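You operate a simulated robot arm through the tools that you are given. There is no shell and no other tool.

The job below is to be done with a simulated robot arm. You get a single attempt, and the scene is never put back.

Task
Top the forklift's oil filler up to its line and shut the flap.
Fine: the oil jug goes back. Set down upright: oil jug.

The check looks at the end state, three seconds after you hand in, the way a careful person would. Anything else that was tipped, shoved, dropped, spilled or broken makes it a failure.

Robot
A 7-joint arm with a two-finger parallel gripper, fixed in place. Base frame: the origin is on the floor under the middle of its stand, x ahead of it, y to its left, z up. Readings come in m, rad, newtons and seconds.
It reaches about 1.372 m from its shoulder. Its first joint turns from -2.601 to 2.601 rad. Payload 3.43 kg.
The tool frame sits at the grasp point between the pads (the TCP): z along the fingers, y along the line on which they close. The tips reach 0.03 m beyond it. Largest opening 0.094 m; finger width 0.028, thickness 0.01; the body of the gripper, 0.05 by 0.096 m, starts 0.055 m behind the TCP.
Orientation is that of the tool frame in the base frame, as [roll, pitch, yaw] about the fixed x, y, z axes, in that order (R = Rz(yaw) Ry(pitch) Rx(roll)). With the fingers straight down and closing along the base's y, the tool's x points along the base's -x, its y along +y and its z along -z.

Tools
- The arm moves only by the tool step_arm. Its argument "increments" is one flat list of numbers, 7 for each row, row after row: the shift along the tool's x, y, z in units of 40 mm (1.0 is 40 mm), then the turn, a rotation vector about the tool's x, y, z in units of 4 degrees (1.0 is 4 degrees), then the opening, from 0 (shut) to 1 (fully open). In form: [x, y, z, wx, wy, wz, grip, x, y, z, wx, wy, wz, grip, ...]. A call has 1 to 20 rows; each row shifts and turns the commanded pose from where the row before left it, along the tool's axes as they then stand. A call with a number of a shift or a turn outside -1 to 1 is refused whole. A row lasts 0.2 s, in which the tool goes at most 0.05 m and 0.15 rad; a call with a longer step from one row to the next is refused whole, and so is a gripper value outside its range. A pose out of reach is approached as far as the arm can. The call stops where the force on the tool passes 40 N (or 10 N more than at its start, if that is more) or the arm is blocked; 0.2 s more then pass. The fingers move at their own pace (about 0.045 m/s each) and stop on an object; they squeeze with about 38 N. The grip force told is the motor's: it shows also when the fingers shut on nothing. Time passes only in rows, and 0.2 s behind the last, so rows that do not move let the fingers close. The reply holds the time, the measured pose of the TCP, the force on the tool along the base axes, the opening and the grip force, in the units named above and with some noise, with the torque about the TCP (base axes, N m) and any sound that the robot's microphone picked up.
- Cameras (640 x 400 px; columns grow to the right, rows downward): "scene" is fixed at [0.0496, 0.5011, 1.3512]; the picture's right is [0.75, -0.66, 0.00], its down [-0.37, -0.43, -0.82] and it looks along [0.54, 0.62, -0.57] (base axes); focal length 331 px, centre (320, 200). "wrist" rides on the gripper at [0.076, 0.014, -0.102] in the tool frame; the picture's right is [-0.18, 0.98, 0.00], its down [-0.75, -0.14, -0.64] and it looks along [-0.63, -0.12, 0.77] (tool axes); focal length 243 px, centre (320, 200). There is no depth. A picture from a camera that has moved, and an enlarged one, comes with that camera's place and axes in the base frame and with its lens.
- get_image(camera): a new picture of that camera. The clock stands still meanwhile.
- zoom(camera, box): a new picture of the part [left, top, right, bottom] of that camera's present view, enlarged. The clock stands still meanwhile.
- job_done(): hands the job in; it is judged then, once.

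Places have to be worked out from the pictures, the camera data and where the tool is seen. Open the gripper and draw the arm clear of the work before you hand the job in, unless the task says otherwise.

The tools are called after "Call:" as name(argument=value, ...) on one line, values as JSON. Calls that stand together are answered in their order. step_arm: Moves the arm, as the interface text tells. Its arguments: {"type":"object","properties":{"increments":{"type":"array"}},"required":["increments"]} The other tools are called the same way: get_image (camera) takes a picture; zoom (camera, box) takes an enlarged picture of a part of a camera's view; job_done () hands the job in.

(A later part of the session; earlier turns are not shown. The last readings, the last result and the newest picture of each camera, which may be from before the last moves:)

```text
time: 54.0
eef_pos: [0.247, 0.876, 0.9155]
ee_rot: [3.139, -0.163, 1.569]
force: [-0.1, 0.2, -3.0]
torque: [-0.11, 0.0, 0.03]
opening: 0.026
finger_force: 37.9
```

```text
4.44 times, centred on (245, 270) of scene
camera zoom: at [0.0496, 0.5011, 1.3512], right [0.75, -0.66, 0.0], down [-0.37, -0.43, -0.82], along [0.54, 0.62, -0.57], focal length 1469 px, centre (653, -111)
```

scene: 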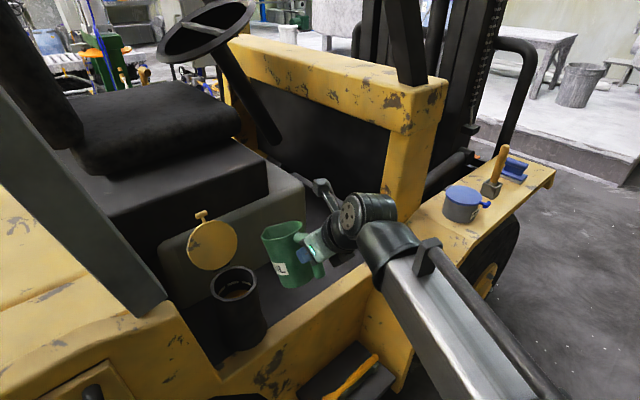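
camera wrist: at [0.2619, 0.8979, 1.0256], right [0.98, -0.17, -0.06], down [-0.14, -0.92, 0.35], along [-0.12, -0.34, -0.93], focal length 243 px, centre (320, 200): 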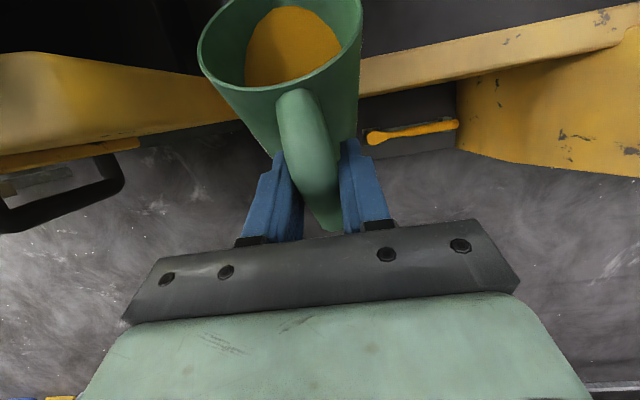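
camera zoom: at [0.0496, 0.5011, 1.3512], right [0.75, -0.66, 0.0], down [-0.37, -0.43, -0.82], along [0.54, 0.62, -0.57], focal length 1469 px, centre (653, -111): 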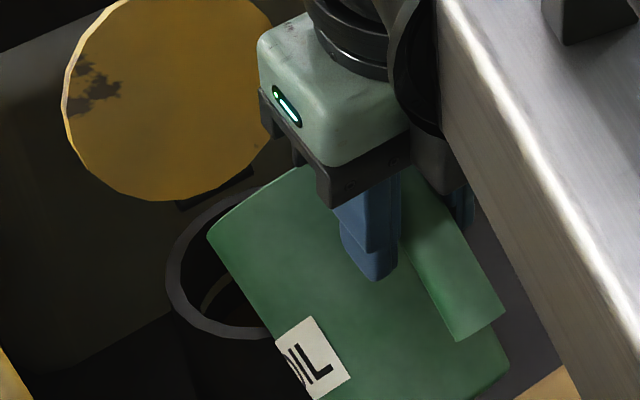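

Stable at 50°. I step to 55° and hold for the flow to settle.

Call:
step_arm(increments=[0.125, 0, -0.095, 0, -0.625, 0, 0, 0.121, 0, -0.101, 0, -0.625, 0, 0, 0, 0, 0, 0, 0, 0, 0, 0, 0, 0, 0, 0, 0, 0, 0, 0, 0, 0, 0, 0, 0, 0, 0, 0, 0, 0, 0, 0, 0, 0, 0, 0, 0, 0, 0])

Call:
zoom(camera="scene", box=[205, 250, 265, 310])

Call:
zoom(camera="wrist", box=[180, 0, 400, 130])

```text
time: 55.5
eef_pos: [0.246, 0.8838, 0.9253]
ee_rot: [-3.141, -0.077, 1.571]
force: [-1.2, -0.8, -1.8]
torque: [-0.05, -0.02, 0.01]
opening: 0.0261
finger_force: 37.8
```

```text
6.67 times, centred on (235, 280) of scene
camera zoom: at [0.0496, 0.5011, 1.3512], right [0.75, -0.66, 0.0], down [-0.37, -0.43, -0.82], along [0.54, 0.62, -0.57], focal length 2204 px, centre (887, -333)
```

zoom: 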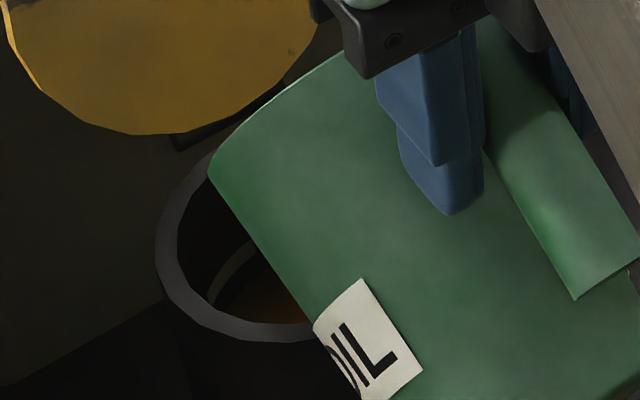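

```text
2.91 times, centred on (290, 65) of wrist
camera zoom: at [0.262, 0.9516, 1.0339], right [0.98, -0.18, -0.01], down [-0.14, -0.8, 0.58], along [-0.12, -0.57, -0.81], focal length 706 px, centre (407, 593)
```

zoom: 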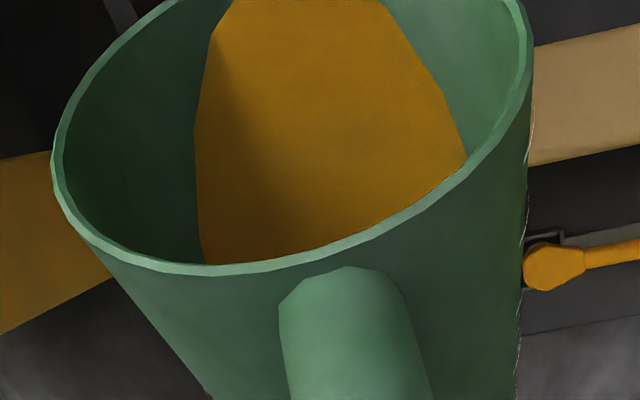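

From the side of the jug I can see the oil surface approaching the line on the left; I zoom there.

Call:
zoom(camera="scene", box=[215, 270, 245, 300])

Call:
step_arm(increments=[0, 0, 0, 0, 0, 0, 0, 0, 0, 0, 0, 0, 0, 0, 0, 0, 0, 0, 0, 0, 0])

Call:
zoom(camera="scene", box=[215, 270, 245, 300])

```text
13.33 times, centred on (230, 285) of scene
camera zoom: at [0.0496, 0.5011, 1.3512], right [0.75, -0.66, 0.0], down [-0.37, -0.43, -0.82], along [0.54, 0.62, -0.57], focal length 4408 px, centre (1520, -933)
```

zoom: 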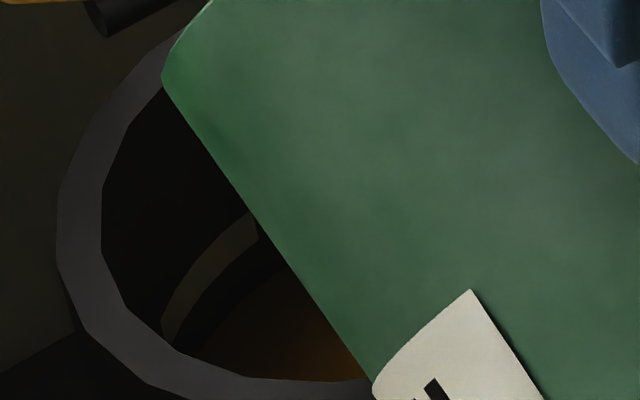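

```text
time: 56.4
eef_pos: [0.2473, 0.8858, 0.9265]
ee_rot: [3.141, -0.079, 1.57]
force: [-1.3, 0.7, -2.7]
torque: [-0.04, -0.03, -0.06]
opening: 0.0258
finger_force: 37.8
```

```text
13.33 times, centred on (230, 285) of scene
camera zoom: at [0.0496, 0.5011, 1.3512], right [0.75, -0.66, 0.0], down [-0.37, -0.43, -0.82], along [0.54, 0.62, -0.57], focal length 4408 px, centre (1520, -933)
```

zoom: 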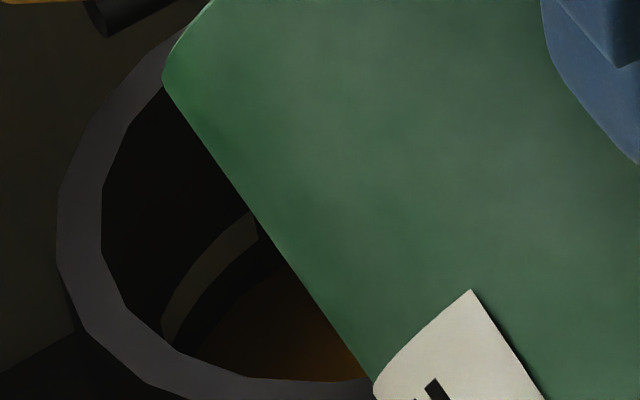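

I can monitor the level live here: oil edge about half-way between the last check and the line (about 12 mm still to rise). I go on to 58° and hold.

Call:
step_arm(increments=[0.075, 0, -0.06, 0, -0.375, 0, 0, 0.075, 0, -0.059, 0, -0.375, 0, 0, 0, 0, 0, 0, 0, 0, 0, 0, 0, 0, 0, 0, 0, 0, 0, 0, 0, 0, 0, 0, 0, 0, 0, 0, 0, 0, 0, 0, 0, 0, 0, 0, 0, 0, 0])

Call:
zoom(camera="scene", box=[215, 270, 245, 300])

Call:
zoom(camera="scene", box=[190, 225, 300, 315])

```text
time: 58.0
eef_pos: [0.2477, 0.8893, 0.9299]
ee_rot: [3.139, -0.026, 1.57]
force: [-0.4, 0.0, -2.4]
torque: [-0.03, -0.05, 0.0]
opening: 0.0255
finger_force: 37.6
```

```text
13.33 times, centred on (230, 285) of scene
camera zoom: at [0.0496, 0.5011, 1.3512], right [0.75, -0.66, 0.0], down [-0.37, -0.43, -0.82], along [0.54, 0.62, -0.57], focal length 4408 px, centre (1520, -933)
```

zoom: 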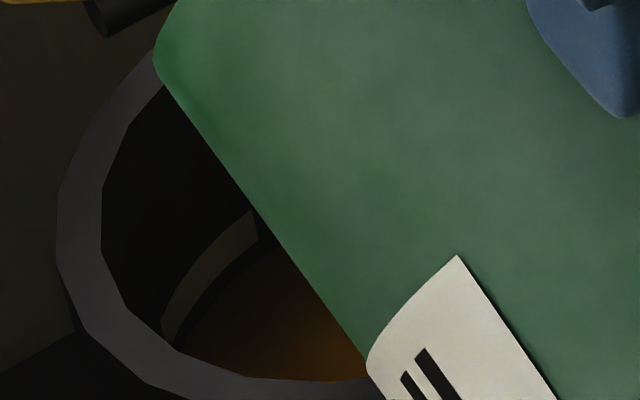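

```text
4.44 times, centred on (245, 270) of scene
camera zoom: at [0.0496, 0.5011, 1.3512], right [0.75, -0.66, 0.0], down [-0.37, -0.43, -0.82], along [0.54, 0.62, -0.57], focal length 1469 px, centre (653, -111)
```

zoom: 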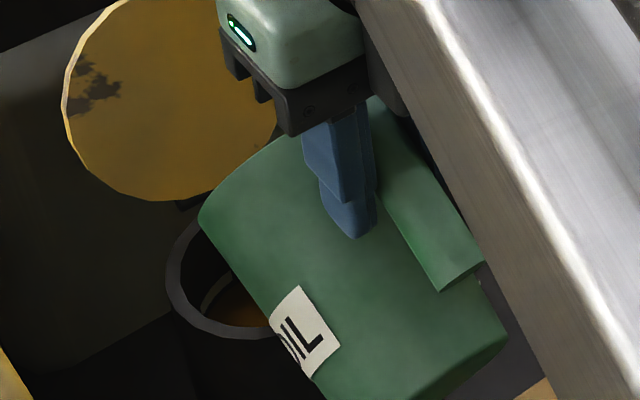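

The oil edge is now just under the line. I zoom tighter to judge the remaining gap.

Call:
zoom(camera="scene", box=[216, 282, 236, 297])

Call:
step_arm(increments=[0, 0, 0, 0, 0, 0, 0, 0, 0, 0, 0, 0, 0, 0, 0, 0, 0, 0, 0, 0, 0, 0, 0, 0, 0, 0, 0, 0])

Call:
zoom(camera="scene", box=[216, 282, 236, 297])

```text
16.00 times, centred on (226, 290) of scene
camera zoom: at [0.0496, 0.5011, 1.3512], right [0.75, -0.66, 0.0], down [-0.37, -0.43, -0.82], along [0.54, 0.62, -0.57], focal length 5290 px, centre (1824, -1232)
```

zoom: 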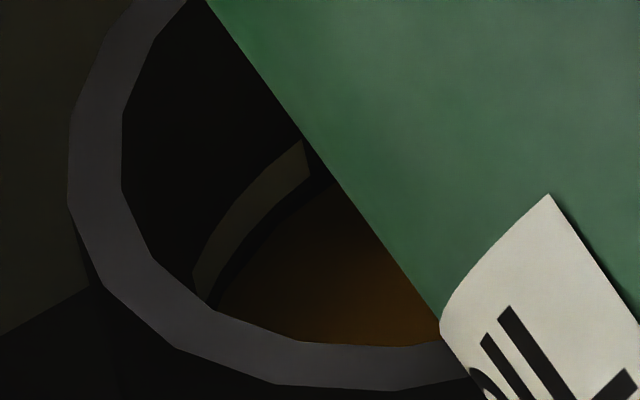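

```text
time: 59.0
eef_pos: [0.2475, 0.8896, 0.9309]
ee_rot: [3.14, -0.026, 1.571]
force: [-0.2, 0.3, -2.1]
torque: [-0.04, -0.01, 0.01]
opening: 0.0258
finger_force: 37.5
```

```text
16.00 times, centred on (226, 290) of scene
camera zoom: at [0.0496, 0.5011, 1.3512], right [0.75, -0.66, 0.0], down [-0.37, -0.43, -0.82], along [0.54, 0.62, -0.57], focal length 5290 px, centre (1824, -1232)
```

zoom: 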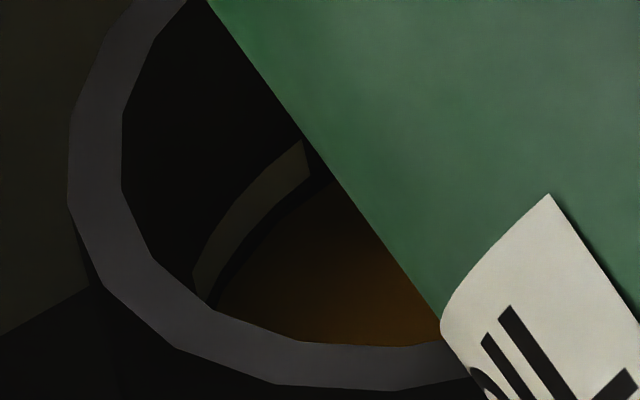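

About 7 mm to the line's centre remains. I add 2° more and hold, then look again.

Call:
step_arm(increments=[0.049, 0, -0.04, 0, -0.25, 0, 0, 0.049, 0, -0.04, 0, -0.25, 0, 0, 0, 0, 0, 0, 0, 0, 0, 0, 0, 0, 0, 0, 0, 0, 0, 0, 0, 0, 0, 0, 0, 0, 0, 0, 0, 0, 0, 0, 0, 0, 0, 0, 0, 0, 0, 0, 0, 0, 0, 0, 0, 0])

Call:
zoom(camera="scene", box=[216, 282, 236, 297])

```text
time: 60.8
eef_pos: [0.2473, 0.8924, 0.9338]
ee_rot: [-3.141, 0.01, 1.571]
force: [0.0, 0.1, -2.2]
torque: [-0.04, -0.01, -0.01]
opening: 0.0259
finger_force: 38.3
```

```text
16.00 times, centred on (226, 290) of scene
camera zoom: at [0.0496, 0.5011, 1.3512], right [0.75, -0.66, 0.0], down [-0.37, -0.43, -0.82], along [0.54, 0.62, -0.57], focal length 5290 px, centre (1824, -1232)
```

zoom: 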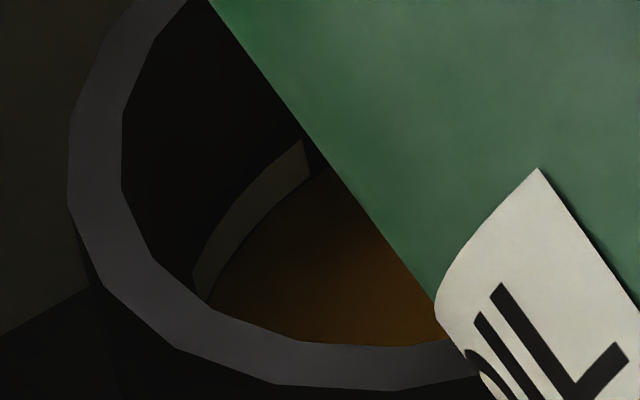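

The oil is just touching the line's lower edge. I add one more degree and let it settle.

Call:
step_arm(increments=[0.049, 0, -0.038, 0, -0.25, 0, 0, 0, 0, 0, 0, 0, 0, 0, 0, 0, 0, 0, 0, 0, 0, 0, 0, 0, 0, 0, 0, 0, 0, 0, 0, 0, 0, 0, 0, 0, 0, 0, 0, 0, 0, 0, 0, 0, 0, 0, 0, 0, 0, 0, 0, 0, 0, 0, 0, 0])

Call:
zoom(camera="scene", box=[216, 282, 236, 297])

```text
time: 62.5
eef_pos: [0.2478, 0.8962, 0.9363]
ee_rot: [3.139, 0.026, 1.571]
force: [0.3, -0.2, -2.2]
torque: [-0.04, 0.0, -0.03]
opening: 0.0261
finger_force: 37.9
```

```text
16.00 times, centred on (226, 290) of scene
camera zoom: at [0.0496, 0.5011, 1.3512], right [0.75, -0.66, 0.0], down [-0.37, -0.43, -0.82], along [0.54, 0.62, -0.57], focal length 5290 px, centre (1824, -1232)
```

zoom: 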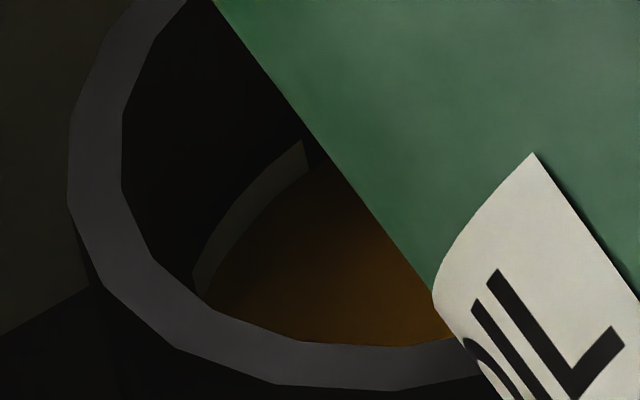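

The oil now covers the lower fifth of the line band. One more small step (about 0.9°) should bring it to the band's centre.

Call:
step_arm(increments=[0.042, 0, -0.034, 0, -0.22, 0, 0, 0, 0, 0, 0, 0, 0, 0, 0, 0, 0, 0, 0, 0, 0, 0, 0, 0, 0, 0, 0, 0, 0, 0, 0, 0, 0, 0, 0, 0, 0, 0, 0, 0, 0, 0, 0, 0, 0, 0, 0, 0, 0, 0, 0, 0, 0, 0, 0, 0])

Call:
zoom(camera="scene", box=[216, 282, 236, 297])

```text
time: 64.3
eef_pos: [0.2473, 0.8982, 0.9371]
ee_rot: [3.14, 0.042, 1.572]
force: [0.6, 0.6, -2.4]
torque: [-0.03, -0.02, -0.04]
opening: 0.026
finger_force: 38.5
```

```text
16.00 times, centred on (226, 290) of scene
camera zoom: at [0.0496, 0.5011, 1.3512], right [0.75, -0.66, 0.0], down [-0.37, -0.43, -0.82], along [0.54, 0.62, -0.57], focal length 5290 px, centre (1824, -1232)
```

zoom: 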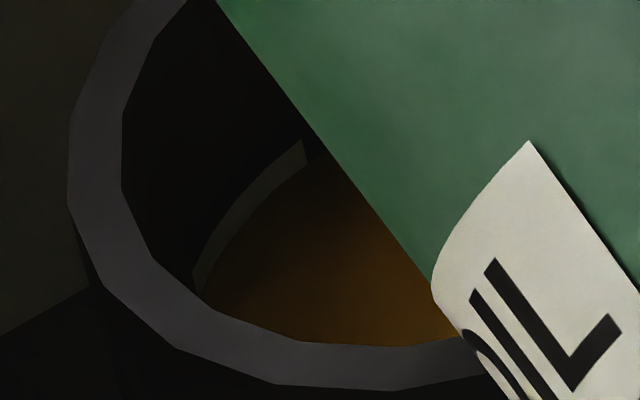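

The oil edge now sits at the middle of the line band. I tip the jug back smoothly, keeping the spout over the mouth and rising, so it can't touch the neck.

Call:
step_arm(increments=[-0.13, 0, -0.005, 0, 0.583, 0, 0, -0.13, 0, -0.01, 0, 0.583, 0, 0, -0.13, 0, -0.015, 0, 0.583, 0, 0, -0.131, 0, -0.058, 0, 0.833, 0, 0, -0.127, 0, -0.066, 0, 0.833, 0, 0, -0.123, 0, -0.073, 0, 0.833, 0, 0, -0.128, 0, -0.103, 0, 0.833, 0, 0, -0.122, 0, -0.11, 0, 0.833, 0, 0, -0.115, 0, -0.117, 0, 0.833, 0, 0, -0.065, 0, -0.134, 0, 0.833, 0, 0, -0.057, 0, -0.138, 0, 0.833, 0, 0, -0.049, 0, -0.141, 0, 0.833, 0, 0, -0.05, 0, -0.093, 0, 0.9375, 0, 0, -0.045, 0, -0.096, 0, 0.9375, 0, 0, -0.039, 0, -0.099, 0, 0.9375, 0, 0, -0.032, 0, -0.101, 0, 0.9375, 0, 0])

Call:
get_image(camera="scene")

Call:
get_image(camera="wrist")

```text
time: 67.8
eef_pos: [0.247, 0.8174, 0.9698]
ee_rot: [3.139, -0.867, 1.573]
force: [-0.5, 0.0, -1.7]
torque: [-0.1, -0.03, -0.03]
opening: 0.0261
finger_force: 38.4
```

```text
taken
```

scene: 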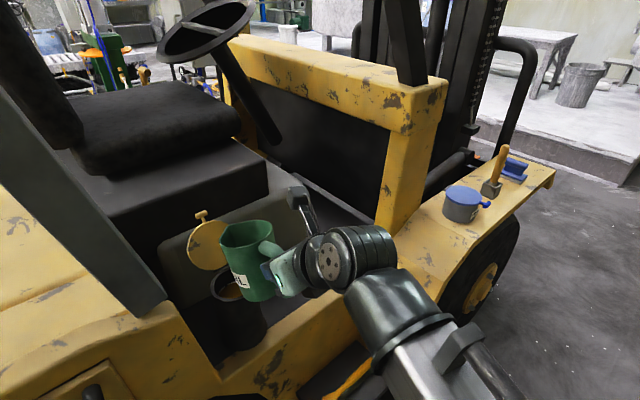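

```text
taken
camera wrist: at [0.2621, 0.7886, 1.095], right [0.98, -0.12, -0.14], down [-0.14, -0.98, -0.16], along [-0.12, 0.17, -0.98], focal length 243 px, centre (320, 200)
```

wrist: 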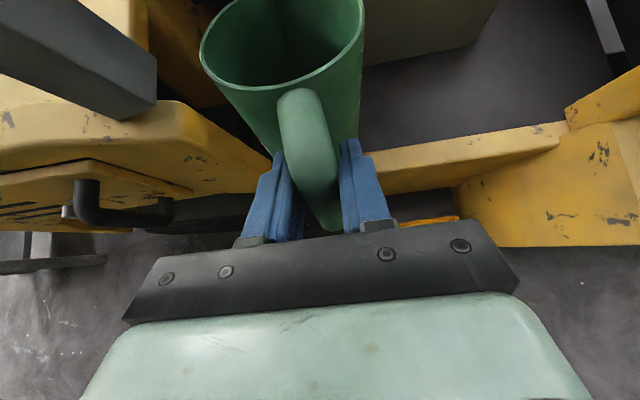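

Jug is nearly upright, load about 1.7–2 N, nothing spilled. I carry it back to x≈0.47 at this height while levelling it, then check the filler level with an unobstructed view.

Call:
step_arm(increments=[0, 0.56, 0, 0, 0.25, 0, 0, 0, 0.56, 0, 0, 0.25, 0, 0, 0, 0.56, 0, 0, 0.25, 0, 0, 0, 0.56, 0, 0, 0.25, 0, 0, 0, 0.56, 0, 0, 0.25, 0, 0, 0, 0.56, 0, 0, 0.25, 0, 0, 0, 0.56, 0, 0, 0.25, 0, 0, 0, 0.56, 0, 0, 0.25, 0, 0, 0, 0.56, 0, 0, 0.25, 0, 0, 0, 0.56, 0, 0, 0.25, 0, 0])

Call:
zoom(camera="scene", box=[205, 258, 265, 308])

Call:
get_image(camera="scene")

Call:
get_image(camera="wrist")

```text
time: 70.0
eef_pos: [0.4709, 0.818, 0.9709]
ee_rot: [3.135, -1.04, 1.575]
force: [-0.5, 0.9, -1.2]
torque: [-0.12, -0.04, -0.03]
opening: 0.0261
finger_force: 38.0
```

```text
8.00 times, centred on (235, 283) of scene
camera zoom: at [0.0496, 0.5011, 1.3512], right [0.75, -0.66, 0.0], down [-0.37, -0.43, -0.82], along [0.54, 0.62, -0.57], focal length 2645 px, centre (1000, -464)
```

zoom: 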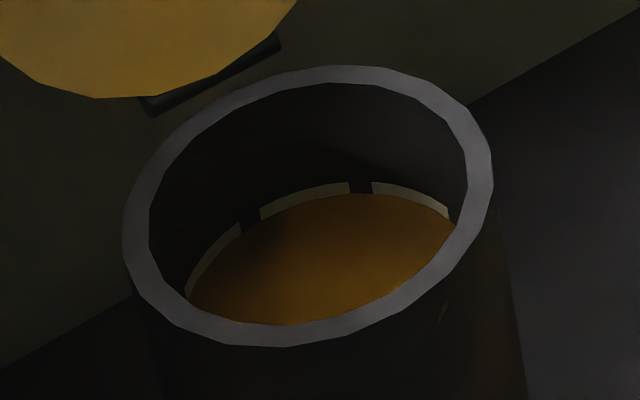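

```text
taken
```

scene: 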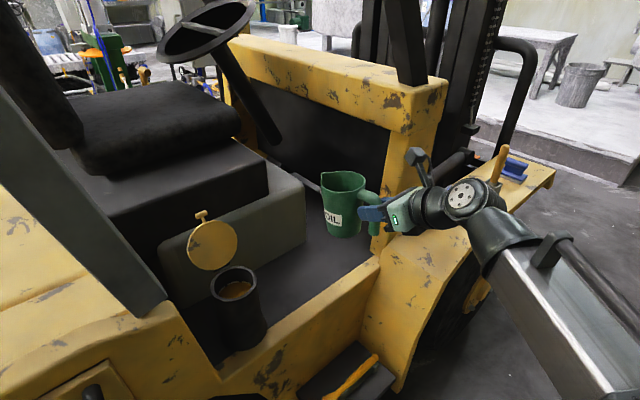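

```text
taken
camera wrist: at [0.4866, 0.7673, 1.0885], right [0.98, -0.09, -0.16], down [-0.14, -0.94, -0.33], along [-0.12, 0.34, -0.93], focal length 243 px, centre (320, 200)
```

wrist: 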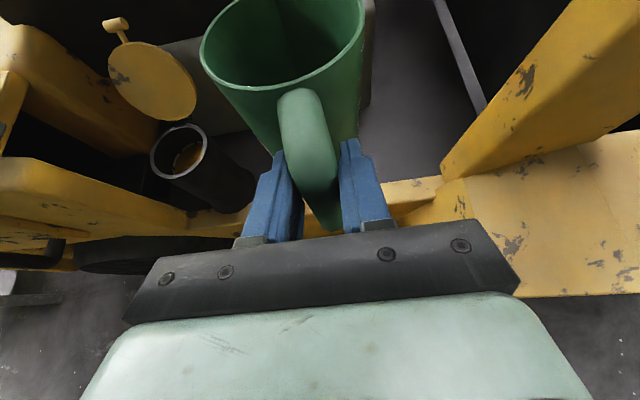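

The oil sits right in the middle of the dashed line, all around. Now I check how upright the jug hangs before setting it down.

Call:
zoom(camera="scene", box=[300, 150, 420, 260])

Call:
zoom(camera="wrist", box=[180, 0, 400, 130])

```text
3.64 times, centred on (360, 205) of scene
camera zoom: at [0.0496, 0.5011, 1.3512], right [0.75, -0.66, 0.0], down [-0.37, -0.43, -0.82], along [0.54, 0.62, -0.57], focal length 1202 px, centre (174, 182)
```

zoom: 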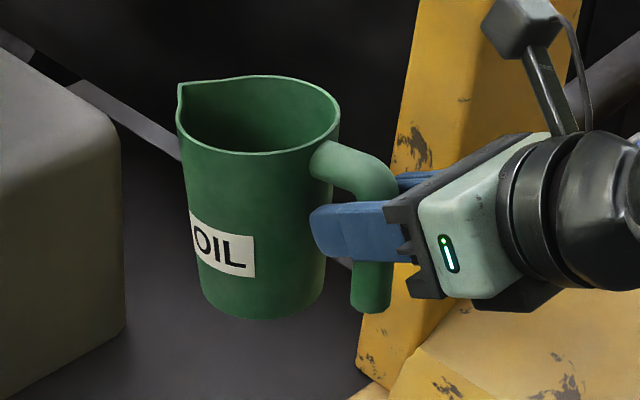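

```text
2.91 times, centred on (290, 65) of wrist
camera zoom: at [0.4866, 0.7673, 1.0885], right [0.98, -0.09, -0.16], down [-0.14, -0.94, -0.33], along [-0.12, 0.34, -0.93], focal length 706 px, centre (407, 593)
```

zoom: 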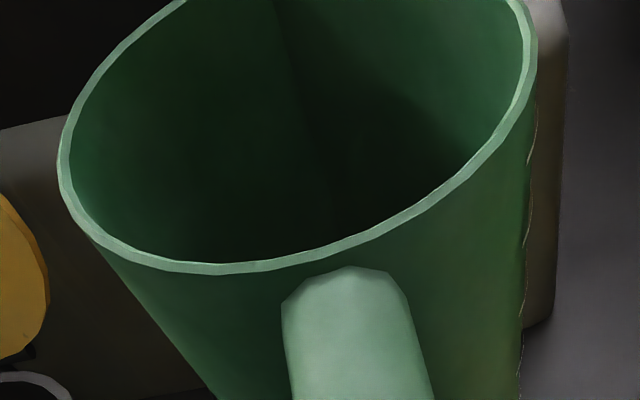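

The jug hangs about 5° nose-down and about 6.5° yawed in the grip (residue of the earlier brush). I correct the hand by those angles so the jug is level and facing as before, and verify.

Call:
step_arm(increments=[0, 0, 0, -0.735, 0.625, 0.35, 0, 0, 0, 0, -0.735, 0.625, 0.35, 0, 0, 0, 0, 0, 0, 0, 0])

Call:
zoom(camera="scene", box=[300, 150, 420, 260])

Call:
get_image(camera="wrist")

```text
time: 70.8
eef_pos: [0.4703, 0.8187, 0.9697]
ee_rot: [3.126, -1.128, 1.469]
force: [-0.4, 0.1, -1.7]
torque: [-0.17, -0.01, 0.02]
opening: 0.026
finger_force: 37.7
```

```text
3.64 times, centred on (360, 205) of scene
camera zoom: at [0.0496, 0.5011, 1.3512], right [0.75, -0.66, 0.0], down [-0.37, -0.43, -0.82], along [0.54, 0.62, -0.57], focal length 1202 px, centre (174, 182)
```

zoom: 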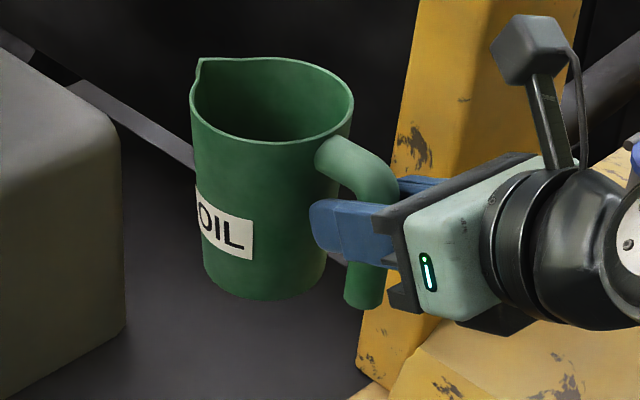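

```text
taken
camera wrist: at [0.4787, 0.7565, 1.0835], right [0.97, -0.19, -0.16], down [-0.24, -0.88, -0.41], along [-0.06, 0.43, -0.9], focal length 243 px, centre (320, 200)
```

wrist: 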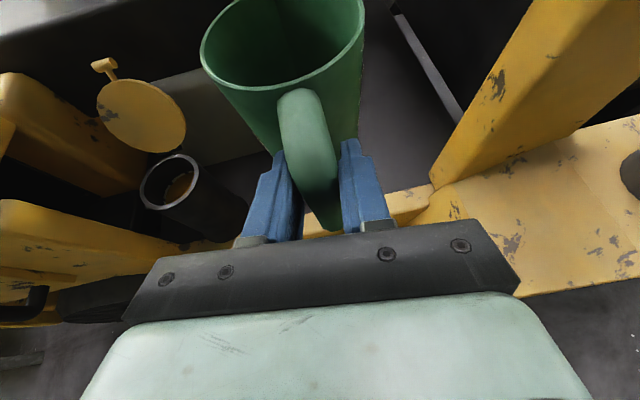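

The jug now measures upright (within about 1°), aligned with +y, and at the original height in the grip. I bring it over its original spot, stopping about 9 cm above the floor.

Call:
step_arm(increments=[-0.2545, -0.0289, 0.4166, 0, 0, 0, 0, -0.2545, -0.0289, 0.4166, 0, 0, 0, 0, -0.2545, -0.0289, 0.4166, 0, 0, 0, 0, -0.2545, -0.0289, 0.4166, 0, 0, 0, 0, -0.2545, -0.0289, 0.4166, 0, 0, 0, 0, -0.2545, -0.0289, 0.4166, 0, 0, 0, 0, -0.2545, -0.0289, 0.4166, 0, 0, 0, 0, -0.2545, -0.0289, 0.4166, 0, 0, 0, 0, -0.2545, -0.0289, 0.4166, 0, 0, 0, 0, -0.2545, -0.0289, 0.4166, 0, 0, 0, 0, -0.2545, -0.0289, 0.4166, 0, 0, 0, 0])

Call:
zoom(camera="scene", box=[260, 190, 400, 310])

Call:
get_image(camera="wrist")

```text
time: 73.2
eef_pos: [0.4726, 0.939, 0.791]
ee_rot: [3.127, -1.128, 1.471]
force: [-0.3, 0.2, -2.2]
torque: [-0.18, -0.01, -0.02]
opening: 0.0261
finger_force: 38.3
```

```text
3.33 times, centred on (330, 250) of scene
camera zoom: at [0.0496, 0.5011, 1.3512], right [0.75, -0.66, 0.0], down [-0.37, -0.43, -0.82], along [0.54, 0.62, -0.57], focal length 1102 px, centre (287, 33)
```

zoom: 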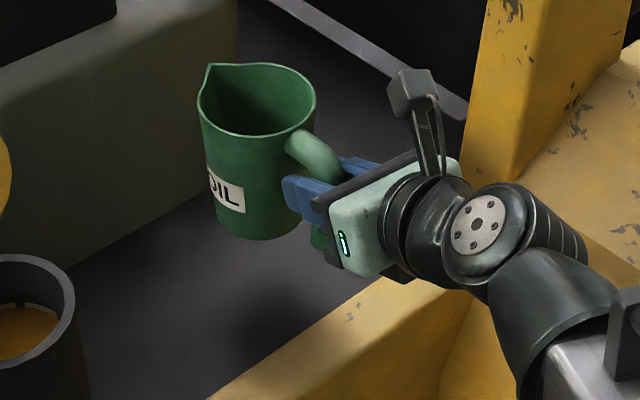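

```text
taken
camera wrist: at [0.4806, 0.8757, 0.9029], right [0.97, -0.19, -0.16], down [-0.24, -0.88, -0.41], along [-0.06, 0.43, -0.9], focal length 243 px, centre (320, 200)
```

wrist: 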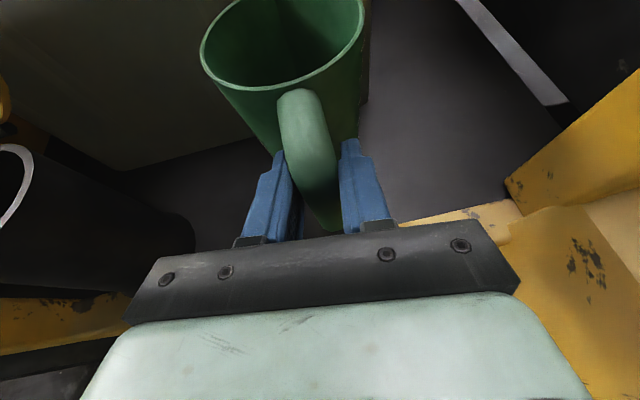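

Upright and above its original place. I lower 7 cm straight down, then creep.

Call:
step_arm(increments=[-0.2258, 0, 0.1072, 0, 0, 0, 0, -0.2258, 0, 0.1072, 0, 0, 0, 0, -0.2258, 0, 0.1072, 0, 0, 0, 0, -0.2258, 0, 0.1072, 0, 0, 0, 0, -0.2258, 0, 0.1072, 0, 0, 0, 0, -0.2258, 0, 0.1072, 0, 0, 0, 0, -0.2258, 0, 0.1072, 0, 0, 0, 0])

Call:
zoom(camera="scene", box=[260, 200, 400, 320])

```text
time: 74.8
eef_pos: [0.4719, 0.9376, 0.7204]
ee_rot: [3.126, -1.128, 1.472]
force: [-0.8, -0.9, -2.7]
torque: [-0.1, -0.02, 0.03]
opening: 0.0259
finger_force: 38.2
```

```text
3.33 times, centred on (330, 260) of scene
camera zoom: at [0.0496, 0.5011, 1.3512], right [0.75, -0.66, 0.0], down [-0.37, -0.43, -0.82], along [0.54, 0.62, -0.57], focal length 1102 px, centre (287, 0)
```

zoom: 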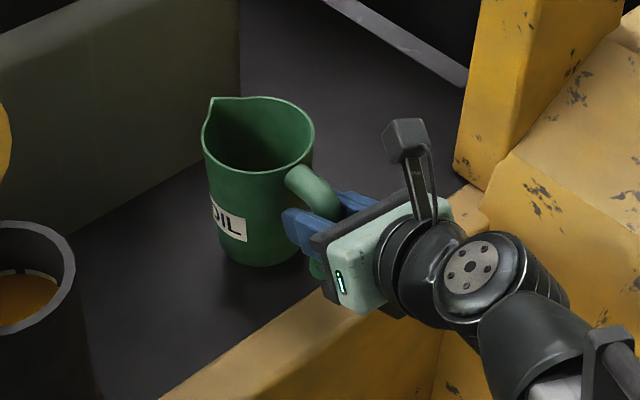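

Shadow is closing up under the jug. I creep down 2.5 mm per row and watch the vertical force.

Call:
step_arm(increments=[-0.0565, 0, 0.0268, 0, 0, 0, 0, -0.0565, 0, 0.0268, 0, 0, 0, 0, -0.0565, 0, 0.0268, 0, 0, 0, 0, -0.0565, 0, 0.0268, 0, 0, 0, 0])

Call:
step_arm(increments=[-0.0565, 0, 0.0268, 0, 0, 0, 0, -0.0565, 0, 0.0268, 0, 0, 0, 0])

```text
time: 75.8
eef_pos: [0.4729, 0.9368, 0.7098]
ee_rot: [3.124, -1.127, 1.471]
force: [0.1, -0.4, -1.8]
torque: [-0.1, 0.0, -0.01]
opening: 0.0258
finger_force: 37.9
```

```text
time: 76.3
eef_pos: [0.4722, 0.938, 0.7055]
ee_rot: [3.128, -1.128, 1.47]
force: [-0.2, 0.8, -2.4]
torque: [-0.08, 0.01, -0.02]
opening: 0.026
finger_force: 38.1
```

No contact yet at z = 0.7055. I continue with finer steps.

Call:
step_arm(increments=[-0.034, 0, 0.016, 0, 0, 0, 0, -0.034, 0, 0.016, 0, 0, 0, 0])

Call:
step_arm(increments=[-0.034, 0, 0.016, 0, 0, 0, 0])

Call:
step_arm(increments=[-0.034, 0, 0.016, 0, 0, 0, 0])

```text
time: 77.0
eef_pos: [0.4721, 0.9379, 0.7029]
ee_rot: [3.128, -1.129, 1.468]
force: [-0.4, -0.9, 3.1]
torque: [0.14, 0.16, 0.04]
opening: 0.0258
finger_force: 38.5
```

```text
time: 77.3
eef_pos: [0.4747, 0.9362, 0.702]
ee_rot: [3.124, -1.129, 1.47]
force: [2.8, -2.7, 11.7]
torque: [0.5, 0.19, -0.05]
opening: 0.0256
finger_force: 38.7
```

```text
time: 77.8
eef_pos: [0.4745, 0.937, 0.7022]
ee_rot: [3.124, -1.131, 1.471]
force: [5.5, -6.0, 23.5]
torque: [0.82, 0.04, -0.12]
opening: 0.0259
finger_force: 37.4
```

The jug is down on the floor (23 N press). I back off about 2 mm to unload, then open the fingers.

Call:
step_arm(increments=[0.034, 0, -0.016, 0, 0, 0, 0, 0.02, 0, -0.01, 0, 0, 0, 0, 0, 0, 0, 0, 0, 0, 0])

Call:
zoom(camera="scene", box=[260, 200, 400, 320])

```text
time: 78.5
eef_pos: [0.4718, 0.9356, 0.7028]
ee_rot: [3.126, -1.127, 1.471]
force: [4.0, -3.6, 13.6]
torque: [0.44, 0.0, -0.2]
opening: 0.0258
finger_force: 38.2
```

```text
3.33 times, centred on (330, 260) of scene
camera zoom: at [0.0496, 0.5011, 1.3512], right [0.75, -0.66, 0.0], down [-0.37, -0.43, -0.82], along [0.54, 0.62, -0.57], focal length 1102 px, centre (287, 0)
```

zoom: 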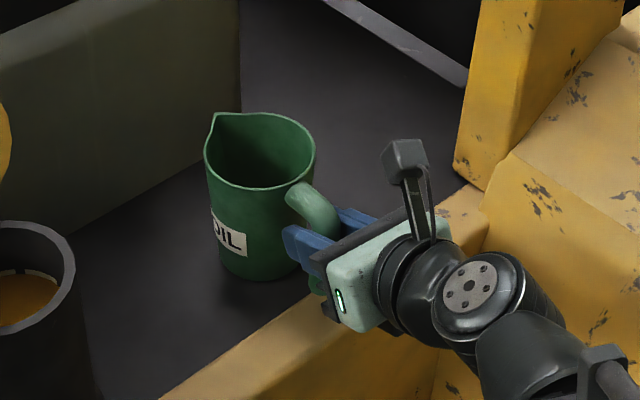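

Jug stands upright on the floor; still 13 N pressing, so I unload a further millimetre or so and then release.

Call:
step_arm(increments=[0.025, 0, -0.012, 0, 0, 0, 0, 0, 0, 0, 0, 0, 0, 0])

Call:
step_arm(increments=[0, 0, 0, 0, 0, 0, 0.35, 0, 0, 0, 0, 0, 0, 0.5, 0, 0, 0, 0, 0, 0, 0.7, 0, 0, 0, 0, 0, 0, 0.9, 0, 0, 0, 0, 0, 0, 0.9])

Call:
zoom(camera="scene", box=[260, 200, 400, 320])

Call:
get_image(camera="wrist")

```text
time: 79.2
eef_pos: [0.4708, 0.9379, 0.7024]
ee_rot: [3.128, -1.125, 1.472]
force: [1.3, -0.5, 1.6]
torque: [-0.04, 0.09, 0.0]
opening: 0.026
finger_force: 37.8
```

```text
time: 80.3
eef_pos: [0.4727, 0.9361, 0.703]
ee_rot: [3.126, -1.129, 1.471]
force: [-0.7, 0.6, -0.1]
torque: [0.0, -0.03, 0.0]
opening: 0.0847
finger_force: 0.0
```

```text
3.33 times, centred on (330, 260) of scene
camera zoom: at [0.0496, 0.5011, 1.3512], right [0.75, -0.66, 0.0], down [-0.37, -0.43, -0.82], along [0.54, 0.62, -0.57], focal length 1102 px, centre (287, 0)
```

zoom: 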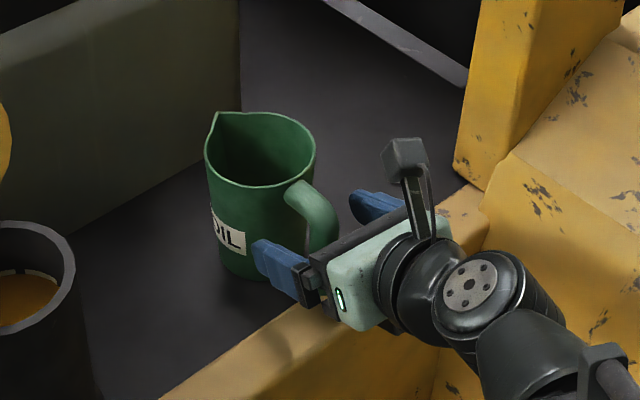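

```text
taken
camera wrist: at [0.4803, 0.875, 0.8162], right [0.97, -0.19, -0.16], down [-0.24, -0.88, -0.41], along [-0.06, 0.43, -0.9], focal length 243 px, centre (320, 200)
```

wrist: 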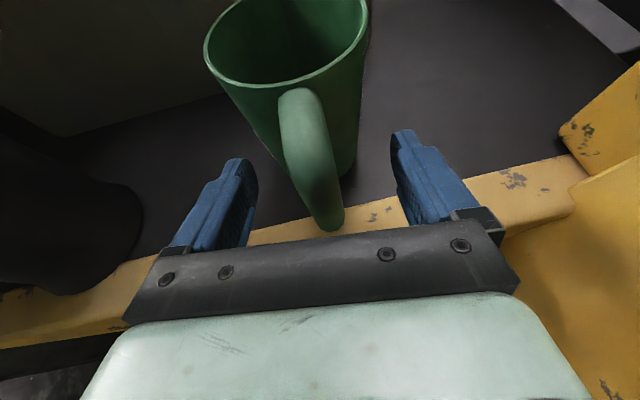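

The jug stands free. I retreat straight back along the fingers and undo the hand's yaw.

Call:
step_arm(increments=[0, 0, -0.4, 0, 0, 0, 0.9, 0, 0, -0.5, 0, 0, 0, 0.9, 0, 0, -0.6, 0, 0, 0, 0.9, 0, 0, -0.7, 0, 0, 0, 0.9, 0, 0, -0.8, 0, 0, 0, 0.9, 0, 0, 0, 0.735, 0, -0.35, 0.9, 0, 0, 0, 0.735, 0, -0.35, 0.9])

Call:
get_image(camera="scene")

Call:
get_image(camera="wrist")

```text
time: 82.0
eef_pos: [0.4604, 0.8303, 0.7541]
ee_rot: [3.125, -1.128, 1.586]
force: [0.8, -0.5, 0.2]
torque: [0.0, -0.02, -0.02]
opening: 0.0846
finger_force: 0.1
```

```text
taken
```

scene: 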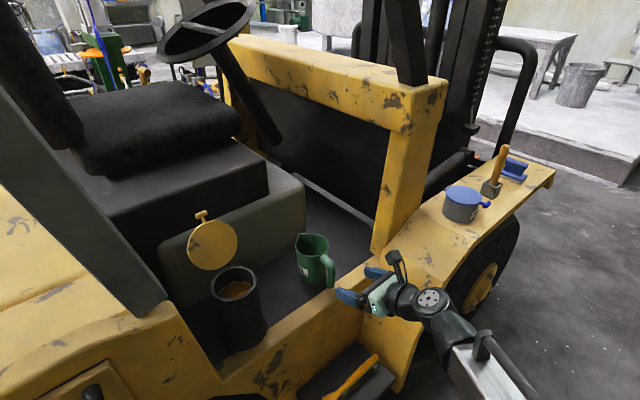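

```text
taken
camera wrist: at [0.4748, 0.7687, 0.8676], right [0.98, -0.08, -0.16], down [-0.14, -0.9, -0.41], along [-0.11, 0.42, -0.9], focal length 243 px, centre (320, 200)
```

wrist: 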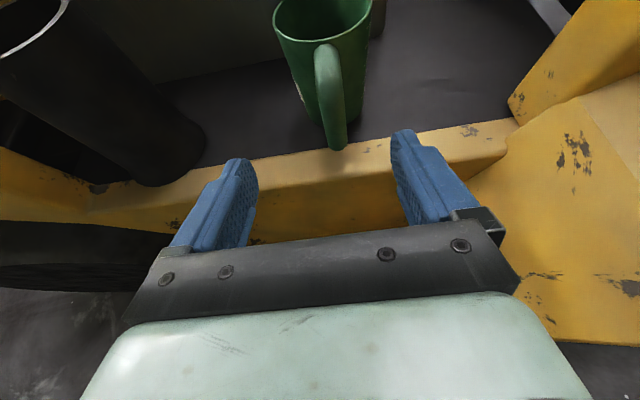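

The jug is back at its place, upright. Now to the lid: I rise, shift back to x≈0.23, and turn the fingers downward again to regrip the knob from above.

Call:
step_arm(increments=[0.847, 0, -0.402, 0, 0, 0, 0.65, 0.847, 0, -0.402, 0, 0, 0, 0.65, 0.847, 0, -0.402, 0, 0, 0, 0.65, 0.847, 0, -0.402, 0, 0, 0, 0.65, 0.847, 0, -0.402, 0, 0, 0, 0.65, 0.847, 0, -0.402, 0, 0, 0, 0.65, 0.847, 0, -0.402, 0, 0, 0, 0.65, 0.847, 0, -0.402, 0, 0, 0, 0.65, 0, -0.82, 0, 0, -1, 0, 0.65, 0, -0.82, 0, 0, -1, 0, 0.65, 0, -0.82, 0, 0, -1, 0, 0.65, 0, -0.82, 0, 0, -1, 0, 0.65, 0, -0.82, 0, 0, -1, 0, 0.65, 0, -0.82, 0, 0, -1, 0, 0.65, 0, -0.82, 0, 0, -1, 0, 0.65])

Call:
get_image(camera="scene")

Call:
get_image(camera="wrist")

```text
time: 85.2
eef_pos: [0.2292, 0.8295, 1.0543]
ee_rot: [3.135, -0.637, 1.574]
force: [-1.1, -0.2, 0.6]
torque: [-0.02, 0.02, -0.01]
opening: 0.0611
finger_force: 0.1
```

```text
taken
```

scene: 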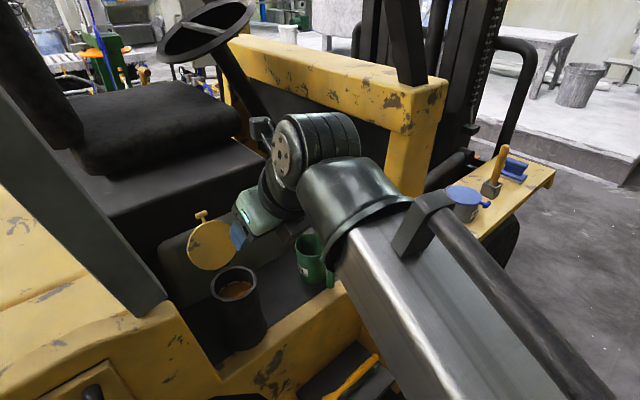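

```text
taken
camera wrist: at [0.2433, 0.8285, 1.182], right [0.98, -0.15, -0.1], down [-0.14, -0.99, 0.07], along [-0.11, -0.05, -0.99], focal length 243 px, centre (320, 200)
```

wrist: 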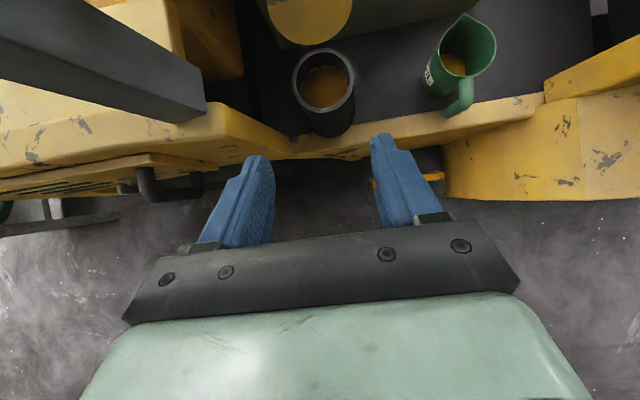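

Everything is as expected from above. I finish turning the fingers down (α≈88°) in place, then take a zoomed look at the filler and lid knob.

Call:
step_arm(increments=[0, 0, 0, 0, -0.958, 0, 0.65, 0, 0, 0, 0, -0.958, 0, 0.65, 0, 0, 0, 0, -0.958, 0, 0.65, 0, 0, 0, 0, -0.958, 0, 0.65, 0, 0, 0, 0, -0.958, 0, 0.65, 0, 0, 0, 0, -0.958, 0, 0.65, 0, 0, 0, 0, -0.958, 0, 0.65, 0, 0, 0, 0, -0.958, 0, 0.65, 0, 0, 0, 0, -0.958, 0, 0.65])

Call:
zoom(camera="scene", box=[170, 190, 270, 310])

Call:
get_image(camera="scene")

```text
time: 87.2
eef_pos: [0.2276, 0.8291, 1.0523]
ee_rot: [3.136, -0.036, 1.572]
force: [-0.8, 0.2, 0.3]
torque: [0.04, 0.01, -0.02]
opening: 0.0611
finger_force: 0.0
```

```text
3.33 times, centred on (220, 250) of scene
camera zoom: at [0.0496, 0.5011, 1.3512], right [0.75, -0.66, 0.0], down [-0.37, -0.43, -0.82], along [0.54, 0.62, -0.57], focal length 1102 px, centre (653, 33)
```

zoom: 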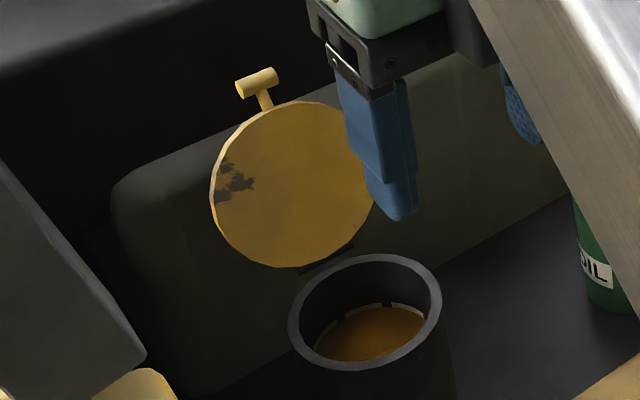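

```text
taken
```

scene: 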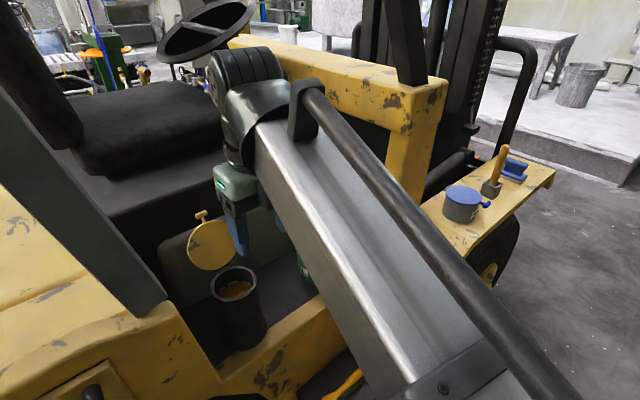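

The knob bar is now at about (0.2305, 1.097, 0.920). I move over it with the tips about 3 cm above and verify alignment.

Call:
step_arm(increments=[0.829, 0.009, 0.24, 0, 0, 0, 0.65, 0.829, 0.009, 0.24, 0, 0, 0, 0.65, 0.829, 0.009, 0.24, 0, 0, 0, 0.65, 0.829, 0.009, 0.24, 0, 0, 0, 0.65, 0.829, 0.009, 0.24, 0, 0, 0, 0.65, 0.829, 0.009, 0.24, 0, 0, 0, 0.65, 0.829, 0.009, 0.24, 0, 0, 0, 0.65, 0.829, 0.009, 0.24, 0, 0, 0, 0.65])

Call:
get_image(camera="wrist")

Call:
zoom(camera="scene", box=[150, 150, 270, 280])

```text
time: 89.0
eef_pos: [0.2321, 1.0977, 0.9867]
ee_rot: [3.135, -0.038, 1.57]
force: [-0.2, -0.9, 0.3]
torque: [0.03, 0.01, -0.02]
opening: 0.0612
finger_force: 0.0
```

```text
taken
camera wrist: at [0.2467, 1.1691, 1.092], right [0.98, -0.18, 0.0], down [-0.15, -0.78, 0.61], along [-0.11, -0.6, -0.79], focal length 243 px, centre (320, 200)
```

wrist: 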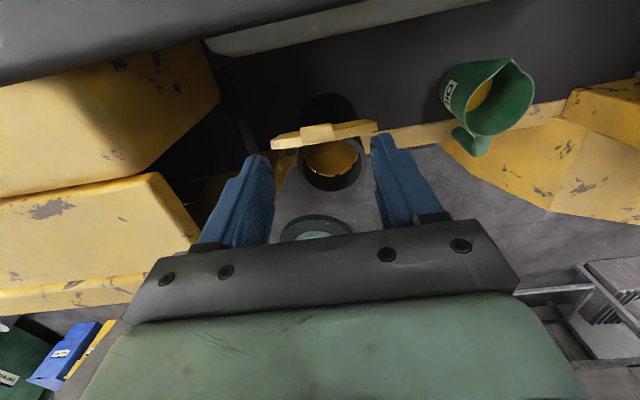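

```text
3.08 times, centred on (210, 215) of scene
camera zoom: at [0.0496, 0.5011, 1.3512], right [0.75, -0.66, 0.0], down [-0.37, -0.43, -0.82], along [0.54, 0.62, -0.57], focal length 1017 px, centre (658, 154)
```

zoom: 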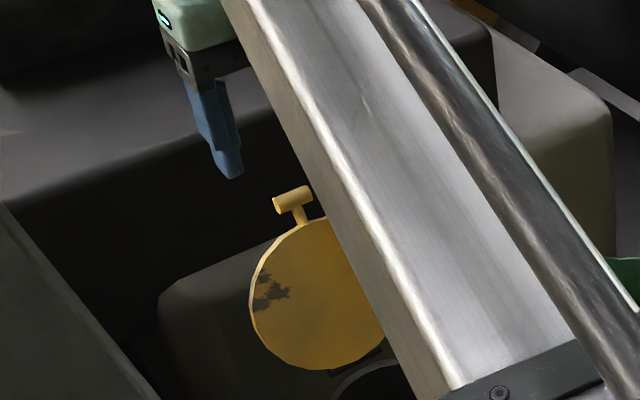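

The bar is centred between the fingers and directly below. I descend about 48 mm to straddle it.

Call:
step_arm(increments=[0, -0.02, 0.4, 0, 0, 0, 0.65, 0, -0.02, 0.4, 0, 0, 0, 0.65, 0, -0.01, 0.4, 0, 0, 0, 0.65])

Call:
zoom(camera="wrist", box=[190, 80, 450, 250])

Call:
zoom(camera="scene", box=[170, 180, 250, 250])

```text
time: 89.8
eef_pos: [0.2299, 1.0999, 0.9388]
ee_rot: [3.136, -0.036, 1.57]
force: [-0.2, -0.1, -0.2]
torque: [0.01, 0.02, -0.01]
opening: 0.0609
finger_force: 0.1
```

```text
2.35 times, centred on (320, 165) of wrist
camera zoom: at [0.2445, 1.1711, 1.0438], right [0.98, -0.18, 0.0], down [-0.15, -0.78, 0.61], along [-0.11, -0.6, -0.79], focal length 571 px, centre (320, 282)
```

zoom: 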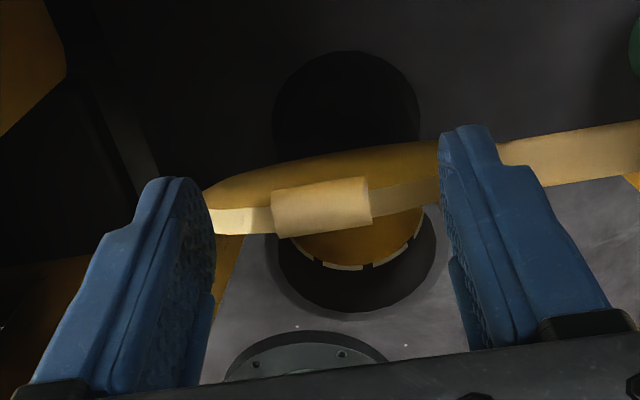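

```text
5.71 times, centred on (210, 215) of scene
camera zoom: at [0.0496, 0.5011, 1.3512], right [0.75, -0.66, 0.0], down [-0.37, -0.43, -0.82], along [0.54, 0.62, -0.57], focal length 1889 px, centre (949, 114)
```

zoom: 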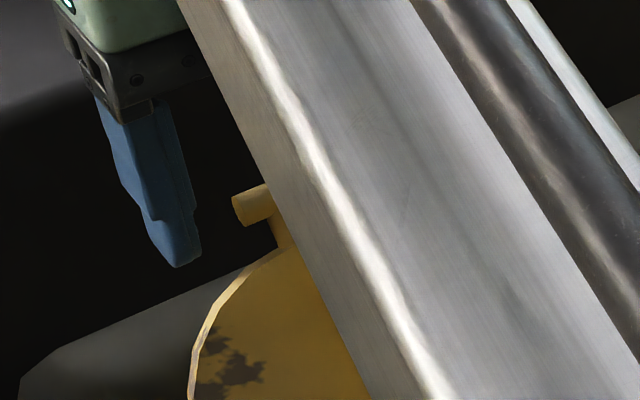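

The bar lies between the pads just inside the tips. I close on it.

Call:
step_arm(increments=[0, 0, 0, 0, 0, 0, 0, 0, 0, 0, 0, 0, 0, 0, 0, 0, 0, 0, 0, 0, 0, 0, 0, 0, 0, 0, 0, 0])

Call:
zoom(camera="wrist", box=[190, 80, 450, 250])

```text
time: 90.8
eef_pos: [0.2299, 1.0998, 0.9389]
ee_rot: [3.135, -0.036, 1.57]
force: [2.7, 0.3, -0.2]
torque: [0.1, -0.12, 0.01]
opening: 0.0362
finger_force: 45.3
```

```text
2.35 times, centred on (320, 165) of wrist
camera zoom: at [0.2448, 1.1711, 1.0435], right [0.98, -0.18, 0.0], down [-0.15, -0.78, 0.61], along [-0.11, -0.6, -0.79], focal length 571 px, centre (320, 282)
```

zoom: 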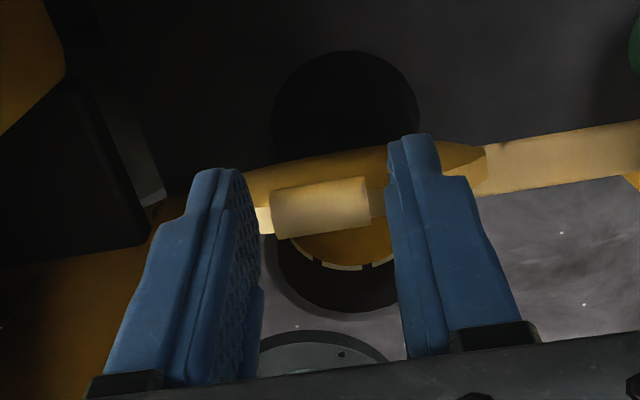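

Gripped exactly as before (36 mm). I swing the lid back along the fitted arc, first third, and check the forces.

Call:
step_arm(increments=[-0.317, 0, -0.086, 0, 0.5375, 0, 0, -0.321, 0, -0.07, 0, 0.5375, 0, 0, -0.325, 0, -0.054, 0, 0.5375, 0, 0, -0.326, 0, -0.038, 0, 0.5375, 0, 0, -0.328, 0, -0.022, 0, 0.5375, 0, 0, -0.329, 0, -0.006, 0, 0.5375, 0, 0, -0.329, 0, 0.011, 0, 0.5375, 0, 0])

Call:
get_image(camera="wrist")

```text
time: 92.3
eef_pos: [0.2299, 1.0075, 0.9363]
ee_rot: [3.135, -0.3, 1.57]
force: [3.5, 1.8, 20.8]
torque: [1.08, -0.09, -0.05]
opening: 0.0358
finger_force: 44.9
```

```text
taken
camera wrist: at [0.2448, 1.0491, 1.0565], right [0.98, -0.18, -0.05], down [-0.14, -0.91, 0.39], along [-0.11, -0.38, -0.92], focal length 243 px, centre (320, 200)
```

wrist: 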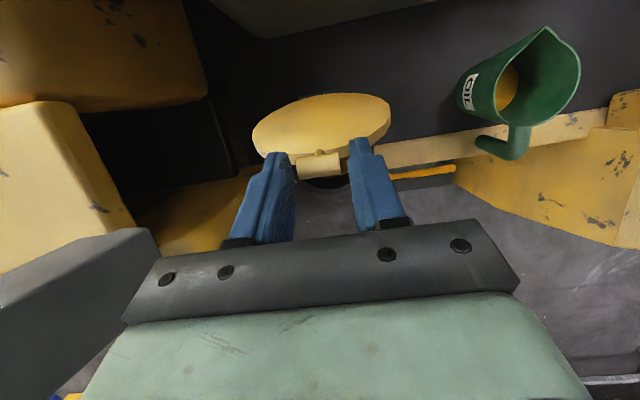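

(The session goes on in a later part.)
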